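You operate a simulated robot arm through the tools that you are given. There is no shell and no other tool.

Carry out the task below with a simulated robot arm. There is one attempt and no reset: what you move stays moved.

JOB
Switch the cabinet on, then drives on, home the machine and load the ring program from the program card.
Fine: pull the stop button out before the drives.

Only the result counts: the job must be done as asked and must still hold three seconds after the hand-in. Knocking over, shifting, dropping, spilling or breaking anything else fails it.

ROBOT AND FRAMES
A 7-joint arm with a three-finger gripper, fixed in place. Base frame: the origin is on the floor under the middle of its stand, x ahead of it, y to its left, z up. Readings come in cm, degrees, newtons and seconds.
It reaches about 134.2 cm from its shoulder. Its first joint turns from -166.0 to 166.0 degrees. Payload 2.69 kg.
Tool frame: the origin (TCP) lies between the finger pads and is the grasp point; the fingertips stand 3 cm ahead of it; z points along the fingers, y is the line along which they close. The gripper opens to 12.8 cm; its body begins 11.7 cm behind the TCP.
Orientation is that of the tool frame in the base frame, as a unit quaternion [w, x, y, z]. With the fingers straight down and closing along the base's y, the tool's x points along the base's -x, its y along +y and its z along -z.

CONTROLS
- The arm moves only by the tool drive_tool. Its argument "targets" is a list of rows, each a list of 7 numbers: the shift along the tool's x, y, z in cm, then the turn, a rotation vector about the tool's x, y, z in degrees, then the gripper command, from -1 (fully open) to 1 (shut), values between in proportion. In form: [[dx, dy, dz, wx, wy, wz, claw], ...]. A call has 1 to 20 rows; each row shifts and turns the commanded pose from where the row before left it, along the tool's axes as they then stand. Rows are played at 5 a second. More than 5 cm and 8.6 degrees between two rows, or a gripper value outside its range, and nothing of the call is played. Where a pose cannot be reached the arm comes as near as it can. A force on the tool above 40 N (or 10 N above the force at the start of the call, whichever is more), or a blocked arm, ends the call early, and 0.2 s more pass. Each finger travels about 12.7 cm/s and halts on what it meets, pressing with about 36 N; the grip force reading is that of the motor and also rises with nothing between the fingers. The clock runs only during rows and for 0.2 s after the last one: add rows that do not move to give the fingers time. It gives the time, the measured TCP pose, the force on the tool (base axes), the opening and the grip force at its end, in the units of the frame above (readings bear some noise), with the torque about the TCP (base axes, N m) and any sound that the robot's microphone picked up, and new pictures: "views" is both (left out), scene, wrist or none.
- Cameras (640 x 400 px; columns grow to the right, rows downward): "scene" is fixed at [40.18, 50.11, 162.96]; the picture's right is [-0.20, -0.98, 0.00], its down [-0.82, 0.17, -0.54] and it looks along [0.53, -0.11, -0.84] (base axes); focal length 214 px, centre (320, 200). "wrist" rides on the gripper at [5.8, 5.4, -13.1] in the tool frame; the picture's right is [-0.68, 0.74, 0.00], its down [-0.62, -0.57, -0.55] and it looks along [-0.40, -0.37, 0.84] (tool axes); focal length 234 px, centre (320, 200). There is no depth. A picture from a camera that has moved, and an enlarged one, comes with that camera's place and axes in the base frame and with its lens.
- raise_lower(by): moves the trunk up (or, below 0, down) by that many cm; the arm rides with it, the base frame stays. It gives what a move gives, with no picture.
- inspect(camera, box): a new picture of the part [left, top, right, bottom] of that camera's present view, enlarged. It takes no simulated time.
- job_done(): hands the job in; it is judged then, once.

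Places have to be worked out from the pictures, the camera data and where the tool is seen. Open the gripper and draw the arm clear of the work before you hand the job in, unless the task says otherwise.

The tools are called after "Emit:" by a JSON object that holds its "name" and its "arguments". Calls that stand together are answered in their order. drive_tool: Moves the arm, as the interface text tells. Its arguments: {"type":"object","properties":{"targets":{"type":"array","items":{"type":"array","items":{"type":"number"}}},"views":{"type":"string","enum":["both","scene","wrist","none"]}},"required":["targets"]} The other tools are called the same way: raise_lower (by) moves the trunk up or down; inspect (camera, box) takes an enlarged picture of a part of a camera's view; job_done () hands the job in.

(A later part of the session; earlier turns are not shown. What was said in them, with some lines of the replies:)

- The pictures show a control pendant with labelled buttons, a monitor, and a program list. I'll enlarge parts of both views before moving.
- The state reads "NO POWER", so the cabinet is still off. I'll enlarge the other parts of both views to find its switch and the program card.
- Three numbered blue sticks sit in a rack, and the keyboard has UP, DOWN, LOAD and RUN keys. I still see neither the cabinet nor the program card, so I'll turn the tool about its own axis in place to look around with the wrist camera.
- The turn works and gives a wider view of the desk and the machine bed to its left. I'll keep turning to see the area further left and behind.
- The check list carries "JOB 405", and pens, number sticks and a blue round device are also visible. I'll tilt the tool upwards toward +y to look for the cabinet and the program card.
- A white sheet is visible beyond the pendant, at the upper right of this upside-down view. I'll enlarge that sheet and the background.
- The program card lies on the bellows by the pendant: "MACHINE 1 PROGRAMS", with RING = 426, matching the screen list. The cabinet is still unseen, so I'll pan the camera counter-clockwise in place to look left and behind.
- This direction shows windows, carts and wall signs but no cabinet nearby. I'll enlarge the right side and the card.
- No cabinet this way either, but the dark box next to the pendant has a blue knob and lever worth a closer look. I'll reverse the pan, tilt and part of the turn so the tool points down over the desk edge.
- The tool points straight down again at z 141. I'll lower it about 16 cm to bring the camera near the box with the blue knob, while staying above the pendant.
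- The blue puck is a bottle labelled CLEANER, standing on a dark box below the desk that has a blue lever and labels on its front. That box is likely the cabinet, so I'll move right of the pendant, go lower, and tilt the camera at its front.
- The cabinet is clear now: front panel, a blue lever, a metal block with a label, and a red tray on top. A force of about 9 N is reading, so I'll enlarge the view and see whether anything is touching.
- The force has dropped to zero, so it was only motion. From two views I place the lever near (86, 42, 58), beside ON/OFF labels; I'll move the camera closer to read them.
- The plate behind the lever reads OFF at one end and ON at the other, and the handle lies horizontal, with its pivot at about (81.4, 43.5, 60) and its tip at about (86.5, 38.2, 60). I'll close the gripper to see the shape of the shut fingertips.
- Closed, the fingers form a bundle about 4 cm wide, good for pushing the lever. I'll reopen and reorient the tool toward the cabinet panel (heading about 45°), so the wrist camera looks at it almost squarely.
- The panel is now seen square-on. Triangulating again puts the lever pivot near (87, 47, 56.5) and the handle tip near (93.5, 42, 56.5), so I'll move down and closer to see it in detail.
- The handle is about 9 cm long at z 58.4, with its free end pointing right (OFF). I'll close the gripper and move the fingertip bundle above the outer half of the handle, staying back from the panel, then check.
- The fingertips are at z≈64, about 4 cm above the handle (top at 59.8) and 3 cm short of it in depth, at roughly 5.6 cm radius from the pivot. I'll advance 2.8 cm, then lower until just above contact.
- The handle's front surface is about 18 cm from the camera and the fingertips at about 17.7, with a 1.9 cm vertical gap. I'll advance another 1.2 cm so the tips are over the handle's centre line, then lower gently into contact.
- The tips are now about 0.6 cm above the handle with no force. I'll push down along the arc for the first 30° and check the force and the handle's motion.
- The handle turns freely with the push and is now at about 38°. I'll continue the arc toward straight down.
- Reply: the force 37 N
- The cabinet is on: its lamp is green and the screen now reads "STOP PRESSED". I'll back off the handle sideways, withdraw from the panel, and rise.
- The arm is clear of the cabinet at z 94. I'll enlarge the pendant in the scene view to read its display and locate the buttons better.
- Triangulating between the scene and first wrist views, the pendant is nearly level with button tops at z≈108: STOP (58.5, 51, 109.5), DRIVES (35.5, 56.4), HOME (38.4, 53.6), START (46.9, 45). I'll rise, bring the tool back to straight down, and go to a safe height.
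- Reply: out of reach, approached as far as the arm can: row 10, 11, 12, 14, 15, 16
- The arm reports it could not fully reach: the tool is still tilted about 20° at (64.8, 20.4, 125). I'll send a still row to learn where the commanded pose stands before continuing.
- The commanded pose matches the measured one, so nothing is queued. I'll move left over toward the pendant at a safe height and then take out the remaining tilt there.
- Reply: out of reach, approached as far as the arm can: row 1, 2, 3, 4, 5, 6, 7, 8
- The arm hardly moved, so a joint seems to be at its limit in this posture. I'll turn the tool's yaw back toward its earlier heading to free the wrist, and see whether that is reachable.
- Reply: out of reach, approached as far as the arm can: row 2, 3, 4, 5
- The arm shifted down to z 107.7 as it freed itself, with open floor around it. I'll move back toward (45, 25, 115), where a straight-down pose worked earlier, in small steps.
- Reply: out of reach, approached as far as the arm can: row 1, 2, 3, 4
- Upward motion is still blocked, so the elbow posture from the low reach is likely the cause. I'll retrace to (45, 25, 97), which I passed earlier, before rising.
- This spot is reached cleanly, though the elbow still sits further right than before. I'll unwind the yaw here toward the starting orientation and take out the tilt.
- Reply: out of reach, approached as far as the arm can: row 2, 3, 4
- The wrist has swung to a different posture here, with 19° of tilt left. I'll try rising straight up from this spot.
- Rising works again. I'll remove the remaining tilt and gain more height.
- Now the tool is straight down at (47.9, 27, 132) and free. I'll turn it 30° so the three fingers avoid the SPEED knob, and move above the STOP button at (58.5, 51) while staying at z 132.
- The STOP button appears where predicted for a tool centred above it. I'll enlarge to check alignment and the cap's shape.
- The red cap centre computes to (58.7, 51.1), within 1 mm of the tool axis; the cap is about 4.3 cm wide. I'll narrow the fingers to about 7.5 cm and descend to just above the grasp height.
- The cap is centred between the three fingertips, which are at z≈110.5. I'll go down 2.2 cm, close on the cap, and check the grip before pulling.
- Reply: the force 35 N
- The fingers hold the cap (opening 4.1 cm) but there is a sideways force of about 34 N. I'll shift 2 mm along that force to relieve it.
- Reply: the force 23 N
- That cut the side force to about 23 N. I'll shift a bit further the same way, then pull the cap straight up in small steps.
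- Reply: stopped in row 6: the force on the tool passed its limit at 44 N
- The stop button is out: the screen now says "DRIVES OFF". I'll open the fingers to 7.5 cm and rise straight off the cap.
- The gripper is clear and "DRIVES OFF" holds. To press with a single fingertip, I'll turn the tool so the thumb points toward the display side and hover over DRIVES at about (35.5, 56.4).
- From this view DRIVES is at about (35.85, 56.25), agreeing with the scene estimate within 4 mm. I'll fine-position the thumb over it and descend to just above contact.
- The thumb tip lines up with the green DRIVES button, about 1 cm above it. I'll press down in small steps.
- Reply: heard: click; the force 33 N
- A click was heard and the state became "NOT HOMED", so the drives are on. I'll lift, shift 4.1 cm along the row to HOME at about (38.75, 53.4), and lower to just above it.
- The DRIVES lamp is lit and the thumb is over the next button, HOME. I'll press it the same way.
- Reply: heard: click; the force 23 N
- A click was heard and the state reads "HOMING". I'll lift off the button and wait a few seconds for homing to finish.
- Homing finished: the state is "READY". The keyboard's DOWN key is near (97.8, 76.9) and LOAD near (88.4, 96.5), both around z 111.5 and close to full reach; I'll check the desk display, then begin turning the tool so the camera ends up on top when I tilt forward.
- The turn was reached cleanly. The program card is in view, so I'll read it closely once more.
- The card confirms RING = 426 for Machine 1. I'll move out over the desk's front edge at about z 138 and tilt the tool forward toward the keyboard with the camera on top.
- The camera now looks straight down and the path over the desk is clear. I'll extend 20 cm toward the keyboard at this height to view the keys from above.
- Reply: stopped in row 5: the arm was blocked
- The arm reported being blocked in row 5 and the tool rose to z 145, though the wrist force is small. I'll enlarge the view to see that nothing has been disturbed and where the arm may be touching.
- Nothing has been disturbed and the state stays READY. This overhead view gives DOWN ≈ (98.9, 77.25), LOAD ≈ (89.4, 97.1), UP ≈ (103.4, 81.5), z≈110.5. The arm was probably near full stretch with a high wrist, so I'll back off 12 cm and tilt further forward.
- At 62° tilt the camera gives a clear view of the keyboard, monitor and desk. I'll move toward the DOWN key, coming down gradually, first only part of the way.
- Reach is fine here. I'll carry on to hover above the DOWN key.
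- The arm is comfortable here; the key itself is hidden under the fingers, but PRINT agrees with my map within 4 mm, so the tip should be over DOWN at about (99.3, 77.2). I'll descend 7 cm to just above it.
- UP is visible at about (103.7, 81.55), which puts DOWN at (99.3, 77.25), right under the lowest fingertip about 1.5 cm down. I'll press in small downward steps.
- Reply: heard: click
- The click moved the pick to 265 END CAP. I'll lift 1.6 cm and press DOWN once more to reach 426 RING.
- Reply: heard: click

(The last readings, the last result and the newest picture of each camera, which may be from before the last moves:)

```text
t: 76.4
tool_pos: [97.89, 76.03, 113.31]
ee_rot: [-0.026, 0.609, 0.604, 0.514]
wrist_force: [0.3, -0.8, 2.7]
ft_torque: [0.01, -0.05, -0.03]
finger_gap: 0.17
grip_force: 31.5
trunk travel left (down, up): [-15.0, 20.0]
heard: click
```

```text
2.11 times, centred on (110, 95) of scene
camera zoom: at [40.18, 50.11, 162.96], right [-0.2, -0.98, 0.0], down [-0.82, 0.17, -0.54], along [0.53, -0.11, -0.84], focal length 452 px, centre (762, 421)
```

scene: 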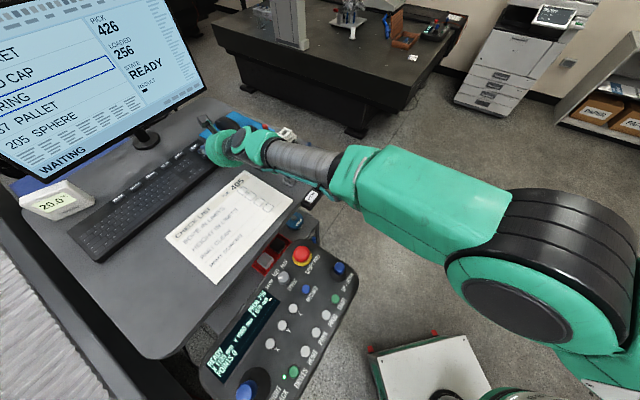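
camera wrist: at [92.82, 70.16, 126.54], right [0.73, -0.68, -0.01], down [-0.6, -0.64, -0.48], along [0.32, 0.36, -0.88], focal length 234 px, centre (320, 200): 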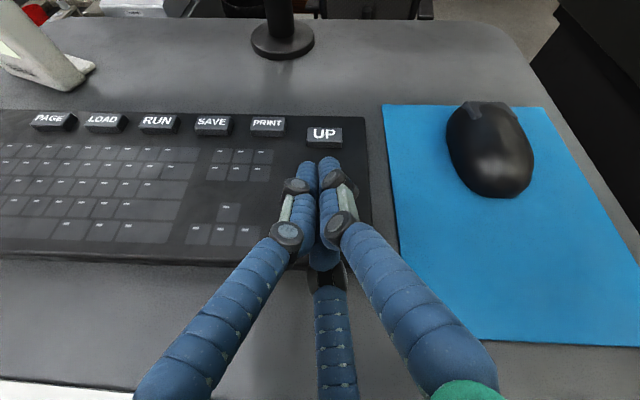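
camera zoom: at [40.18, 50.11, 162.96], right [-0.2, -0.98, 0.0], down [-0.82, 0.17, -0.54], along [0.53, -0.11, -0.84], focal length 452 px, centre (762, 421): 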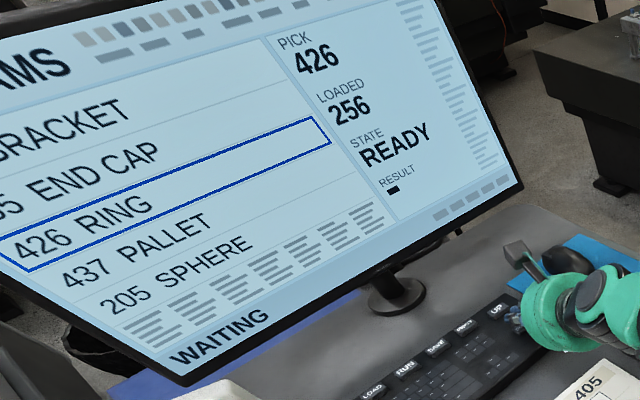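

PICK now shows 426, matching RING on the card. I'll lift 7 cm and move along the keyboard to hover over LOAD at about (89.5, 97.4).

Emit:
{"name": "drive_tool", "arguments": {"targets": [[1.15, 1.03, -0.82, 0, 0, 0, 1], [2.3, 2.07, -1.65, 0, 0, 0, 1], [1.15, 1.03, -0.82, 0, 0, 0, 1], [3.37, -2.59, 1.44, 0, 0, 0, 1], [3.37, -2.59, 1.44, 0, 0, 0, 1], [3.37, -2.59, 1.44, 0, 0, 0, 1], [3.37, -2.59, 1.44, 0, 0, 0, 1], [3.37, -2.59, 1.44, 0, 0, 0, 1], [0, 0, 0, 0, 0, 0, 1]], "views": "both"}}

Emit:
{"name": "inspect", "arguments": {"camera": "wrist", "box": [220, 80, 460, 260]}}

Emit:
{"name": "inspect", "arguments": {"camera": "scene", "box": [100, 80, 280, 220]}}

```text
t: 78.4
tool_pos: [87.86, 96.36, 120.0]
ee_rot: [-0.025, 0.608, 0.605, 0.513]
wrist_force: [-0.2, 1.1, 0.0]
ft_torque: [-0.05, -0.04, -0.08]
finger_gap: 0.21
grip_force: 31.3
trunk travel left (down, up): [-15.0, 20.0]
camera wrist: at [82.78, 90.37, 133.28], right [0.74, -0.68, -0.01], down [-0.6, -0.64, -0.48], along [0.32, 0.36, -0.88], focal length 234 px, centre (320, 200)
```

scene: 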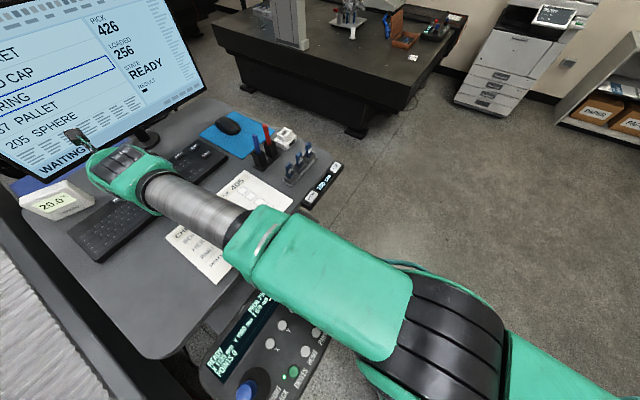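
wrist: 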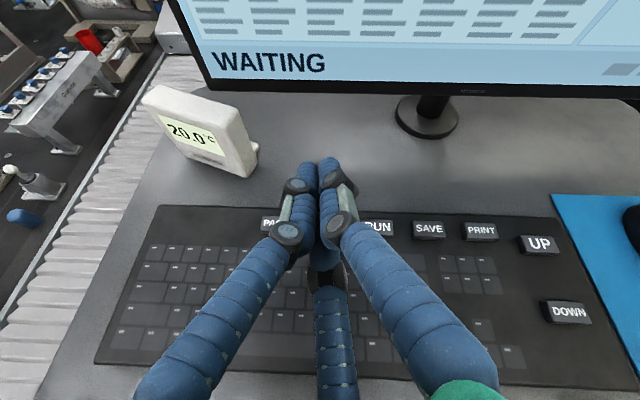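

```text
2.22 times, centred on (340, 170) of wrist
camera zoom: at [82.78, 90.37, 133.28], right [0.74, -0.68, -0.01], down [-0.6, -0.64, -0.48], along [0.32, 0.36, -0.88], focal length 520 px, centre (276, 267)
```

zoom: 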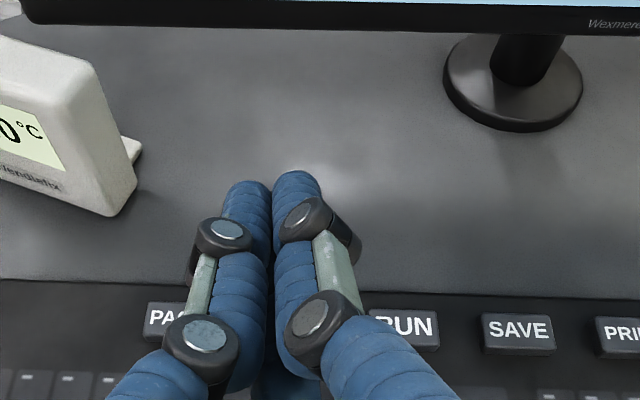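

```text
2.86 times, centred on (190, 150) of scene
camera zoom: at [40.18, 50.11, 162.96], right [-0.2, -0.98, 0.0], down [-0.82, 0.17, -0.54], along [0.53, -0.11, -0.84], focal length 613 px, centre (691, 343)
```

zoom: 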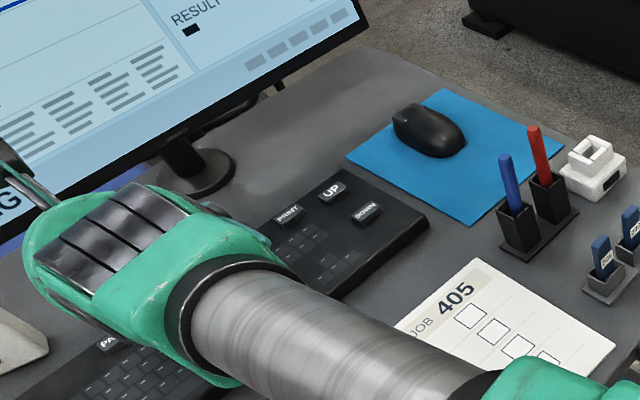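

RUN and SAVE are visible at a 5.2 cm pitch, which puts LOAD at about (89.8, 97.0) under the fingertips. I'll correct 7 mm to the right and descend to just above it.

Emit:
{"name": "drive_tool", "arguments": {"targets": [[-1.95, -1.26, 1.225, 0, 0, 0, 1], [-1.95, -1.26, 1.225, 0, 0, 0, 1], [0, 0, 0, 0, 0, 0, 1]], "views": "both"}}

Emit:
{"name": "inspect", "arguments": {"camera": "wrist", "box": [220, 80, 460, 260]}}

```text
t: 79.2
tool_pos: [88.75, 95.85, 115.01]
ee_rot: [-0.024, 0.61, 0.603, 0.514]
wrist_force: [0.4, -0.2, 0.5]
ft_torque: [0.03, 0.02, 0.0]
finger_gap: 0.19
grip_force: 31.3
trunk travel left (down, up): [-15.0, 20.0]
camera wrist: at [83.45, 89.85, 128.24], right [0.73, -0.68, -0.01], down [-0.6, -0.64, -0.48], along [0.32, 0.36, -0.88], focal length 234 px, centre (320, 200)
```

scene: 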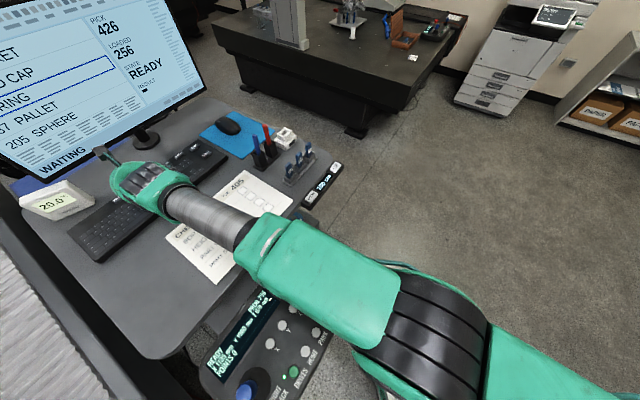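
wrist: 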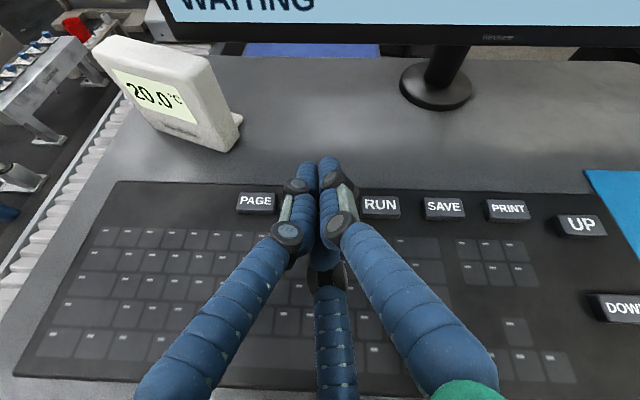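

```text
2.22 times, centred on (340, 170) of wrist
camera zoom: at [83.45, 89.85, 128.24], right [0.73, -0.68, -0.01], down [-0.6, -0.64, -0.48], along [0.32, 0.36, -0.88], focal length 520 px, centre (276, 267)
```

zoom: 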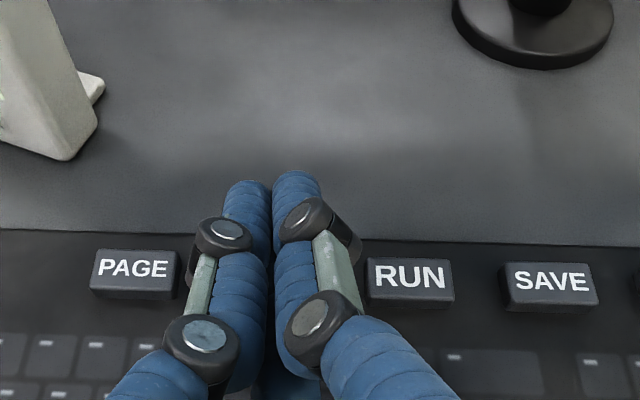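

PAGE and RUN sit either side of the fingers, so LOAD is centred near (89.7, 97.1) directly under the tip. I'll trim 3 mm left and press down in small steps.

Emit:
{"name": "drive_tool", "arguments": {"targets": [[-0.198, -0.575, 0.056, 0, 0, 0, 1], [-0.328, -0.295, 0.236, 0, 0, 0, 1], [-0.262, -0.236, 0.188, 0, 0, 0, 1], [-0.262, -0.236, 0.188, 0, 0, 0, 1]], "views": "scene"}}

Emit:
{"name": "inspect", "arguments": {"camera": "scene", "box": [0, 0, 220, 190]}}

```text
t: 80.2
tool_pos: [88.3, 95.85, 113.49]
ee_rot: [-0.025, 0.608, 0.604, 0.514]
wrist_force: [-0.8, -0.3, 2.1]
ft_torque: [0.02, -0.02, 0.0]
finger_gap: 0.2
grip_force: 31.3
trunk travel left (down, up): [-15.0, 20.0]
heard: click
```

scene: 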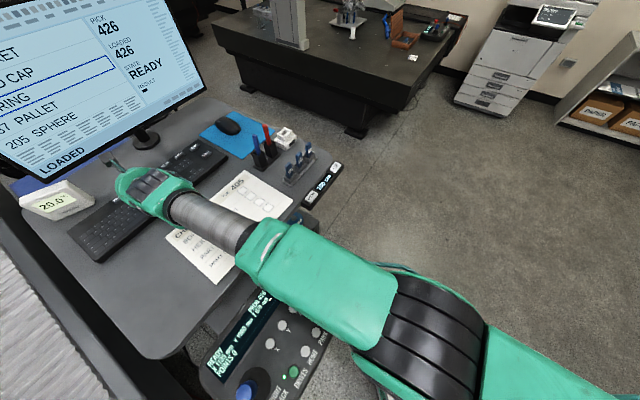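

```text
2.11 times, centred on (110, 95) of scene
camera zoom: at [40.18, 50.11, 162.96], right [-0.2, -0.98, 0.0], down [-0.82, 0.17, -0.54], along [0.53, -0.11, -0.84], focal length 452 px, centre (762, 421)
```

zoom: 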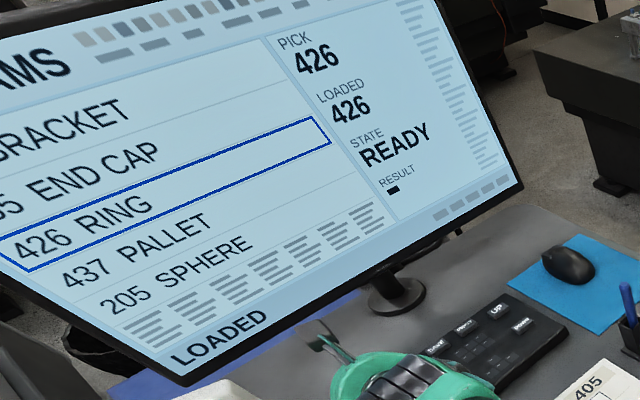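

LOADED now shows 426 with state READY and "LOADED" in the footer. I'll lift off the key and retract back and up along the approach path.

Emit:
{"name": "drive_tool", "arguments": {"targets": [[1.15, 1.03, -0.82, 0, 0, 0, 1], [2.3, 2.07, -1.65, 0, 0, 0, 1], [2.3, 2.07, -1.65, 0, 0, 0, 1], [0.93, 0.15, -4.19, 0, 0, 0, 1], [0.93, 0.15, -4.19, 0, 0, 0, 1], [0.93, 0.15, -4.19, 0, 0, 0, 1], [0.93, 0.15, -4.19, 0, 0, 0, 1], [0.93, 0.15, -4.19, 0, 0, 0, 1], [0.93, 0.15, -4.19, 0, 0, 0, 1], [0.93, 0.15, -4.19, 0, 0, 0, 1], [0.93, 0.15, -4.19, 0, 0, 0, 1], [0, 0, 0, 0, 0, 0, 1]], "views": "both"}}

```text
t: 82.8
tool_pos: [67.25, 78.89, 143.51]
ee_rot: [-0.025, 0.609, 0.604, 0.514]
wrist_force: [-0.8, 0.2, 0.0]
ft_torque: [-0.04, 0.01, -0.02]
finger_gap: 0.21
grip_force: 31.6
trunk travel left (down, up): [-15.0, 20.0]
camera wrist: at [62.0, 72.9, 156.63], right [0.73, -0.68, -0.01], down [-0.6, -0.64, -0.48], along [0.32, 0.36, -0.88], focal length 234 px, centre (320, 200)
```

scene: 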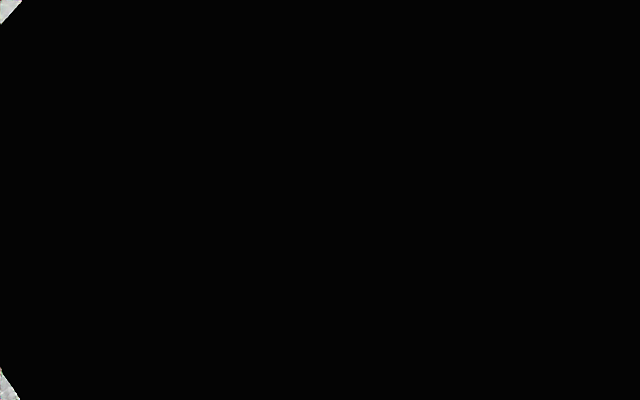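
wrist: 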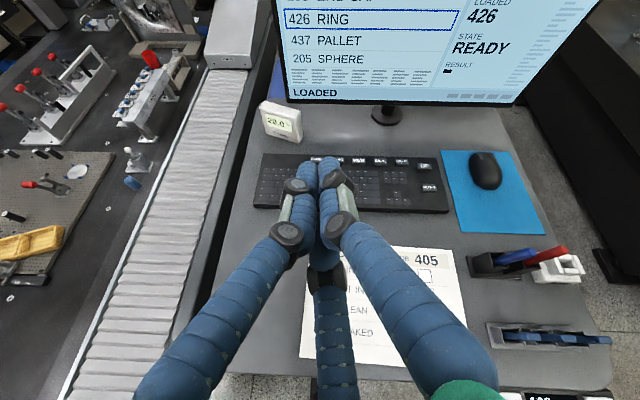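

The retract is clean and the screen still shows 426 loaded, READY. I'll move back a little more, take out part of the tilt, and open the gripper in free air.

Emit:
{"name": "drive_tool", "arguments": {"targets": [[-1.41, -1.25, -3.53, 0, 0, 0, 1], [-1.41, -1.25, -3.53, 0, 0, 0, 1], [0, 0, 0, 4.8, -5.25, 0, 1], [0, 0, 0, 4.8, -5.25, 0, 1], [0, 0, 0, 4.8, -5.25, 0, 1], [0, 0, 0, 4.8, -5.25, 0, 1], [0, 0, 0, 0, 0, 0, -1], [0, 0, 0, 0, 0, 0, -1], [0, 0, 0, 0, 0, 0, -1]], "views": "both"}}

```text
t: 84.8
tool_pos: [61.82, 72.89, 143.33]
ee_rot: [-0.015, 0.679, 0.676, 0.286]
wrist_force: [-0.3, 0.5, -0.2]
ft_torque: [-0.03, 0.01, 0.01]
finger_gap: 12.83
grip_force: 0.0
trunk travel left (down, up): [-15.0, 20.0]
camera wrist: at [61.68, 72.39, 158.65], right [0.73, -0.68, -0.01], down [-0.68, -0.73, 0.0], along [0.0, 0.01, -1.0], focal length 234 px, centre (320, 200)
```

scene: 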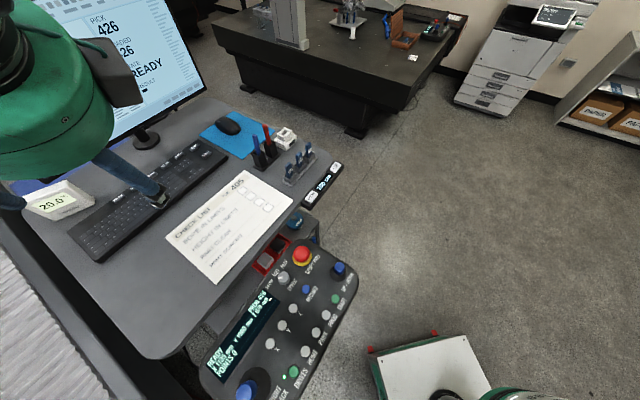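
wrist: 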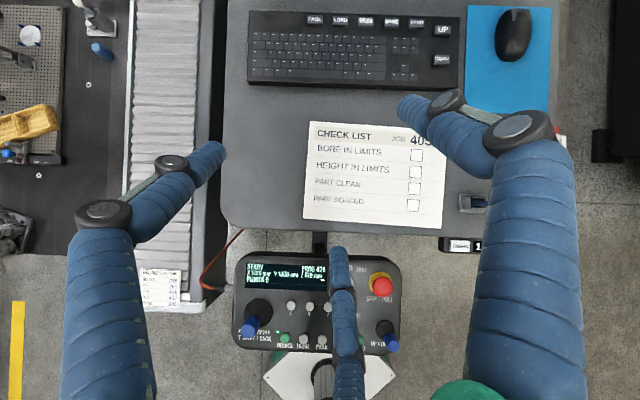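

The gripper is open and everything sits in place. I'll draw back another 16 cm at this height and inspect the screen, pendant and desk one last time.

Emit:
{"name": "drive_tool", "arguments": {"targets": [[-2.46, -2.24, -2.22, 0, 0, 0, -1], [-2.46, -2.24, -2.22, 0, 0, 0, -1], [-2.46, -2.24, -2.22, 0, 0, 0, -1], [-2.46, -2.24, -2.22, 0, 0, 0, -1], [0, 0, 0, 0, 0, 0, -1]], "views": "both"}}

Emit:
{"name": "inspect", "arguments": {"camera": "scene", "box": [0, 0, 220, 190]}}

Emit:
{"name": "inspect", "arguments": {"camera": "scene", "box": [180, 220, 370, 400]}}

Emit:
{"name": "inspect", "arguments": {"camera": "wrist", "box": [200, 150, 480, 350]}}

```text
t: 86.0
tool_pos: [51.01, 61.14, 143.42]
ee_rot: [-0.015, 0.679, 0.675, 0.287]
wrist_force: [-0.4, -0.8, 0.7]
ft_torque: [0.02, -0.01, -0.01]
finger_gap: 12.8
grip_force: 0.0
trunk travel left (down, up): [-15.0, 20.0]
camera wrist: at [50.78, 60.42, 158.83], right [0.73, -0.68, -0.01], down [-0.68, -0.73, 0.0], along [0.0, 0.01, -1.0], focal length 234 px, centre (320, 200)
```

scene: 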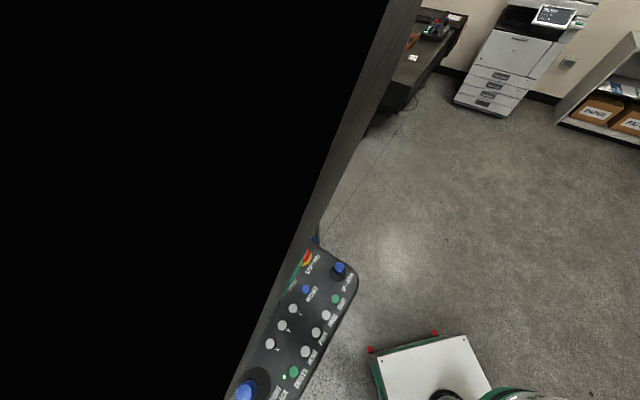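
wrist: 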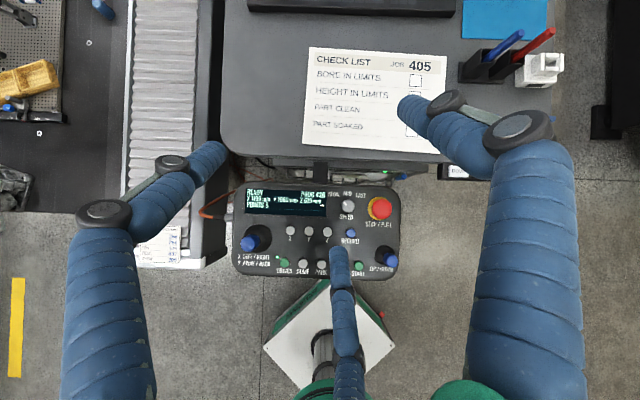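

```text
2.11 times, centred on (110, 95) of scene
camera zoom: at [40.18, 50.11, 162.96], right [-0.2, -0.98, 0.0], down [-0.82, 0.17, -0.54], along [0.53, -0.11, -0.84], focal length 452 px, centre (762, 421)
```

zoom: 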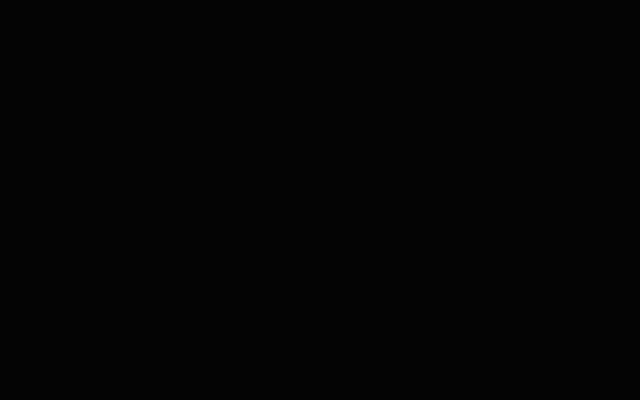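

```text
2.22 times, centred on (275, 310) of scene
camera zoom: at [40.18, 50.11, 162.96], right [-0.2, -0.98, 0.0], down [-0.82, 0.17, -0.54], along [0.53, -0.11, -0.84], focal length 477 px, centre (420, -44)
```

zoom: 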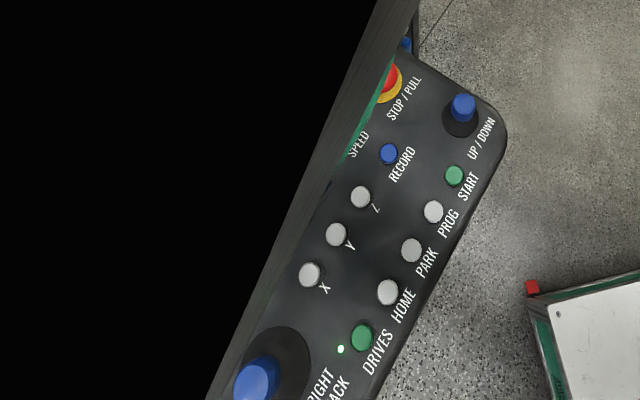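

```text
2.00 times, centred on (340, 250) of wrist
camera zoom: at [50.78, 60.42, 158.83], right [0.73, -0.68, -0.01], down [-0.68, -0.73, 0.0], along [0.0, 0.01, -1.0], focal length 468 px, centre (280, 100)
```

zoom: 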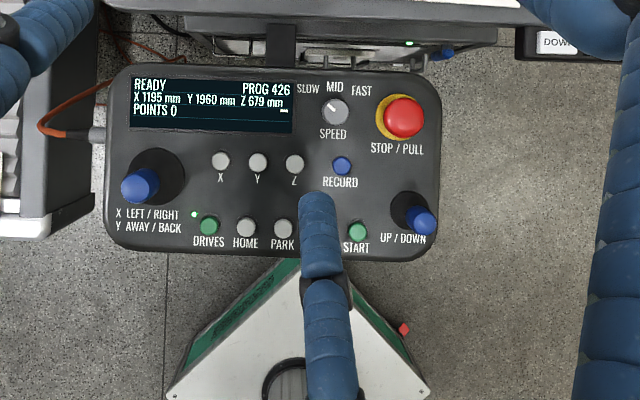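

The pendant reads READY with PROG 426, and the drives lamp and cabinet lamp are both lit. The stop button is out, and the open gripper is about 30 cm above everything, so I'm handing the job in.

Emit:
{"name": "job_done", "arguments": {}}

```text
The job is handed in.
```

The job is done and handed in. The pendant reads READY with PROG 426 loaded, which is the ring program's number on the Machine 1 program card.

- **Cabinet:** I turned the lever to ON. The green lamp lit and the screen changed from NO POWER to STOP PRESSED.
- **Stop button:** I pulled it out before switching on the drives, and the screen changed to DRIVES OFF.
- **Drives:** I pressed DRIVES. The drives lamp lit and the screen changed to NOT HOMED.
- **Homing:** I pressed HOME and waited until the state became READY.
- **Ring program:** I pressed DOWN twice on the keyboard to reach 426 RING, then LOAD. The screen showed LOADED 426.

While moving toward the keyboard, the arm reported being blocked once, in the air above the desk. It was probably close to full stretch. I backed off and approached at a different angle, and the pictures showed nothing shifted.

The gripper is open and the arm is about 30 cm above the pendant.
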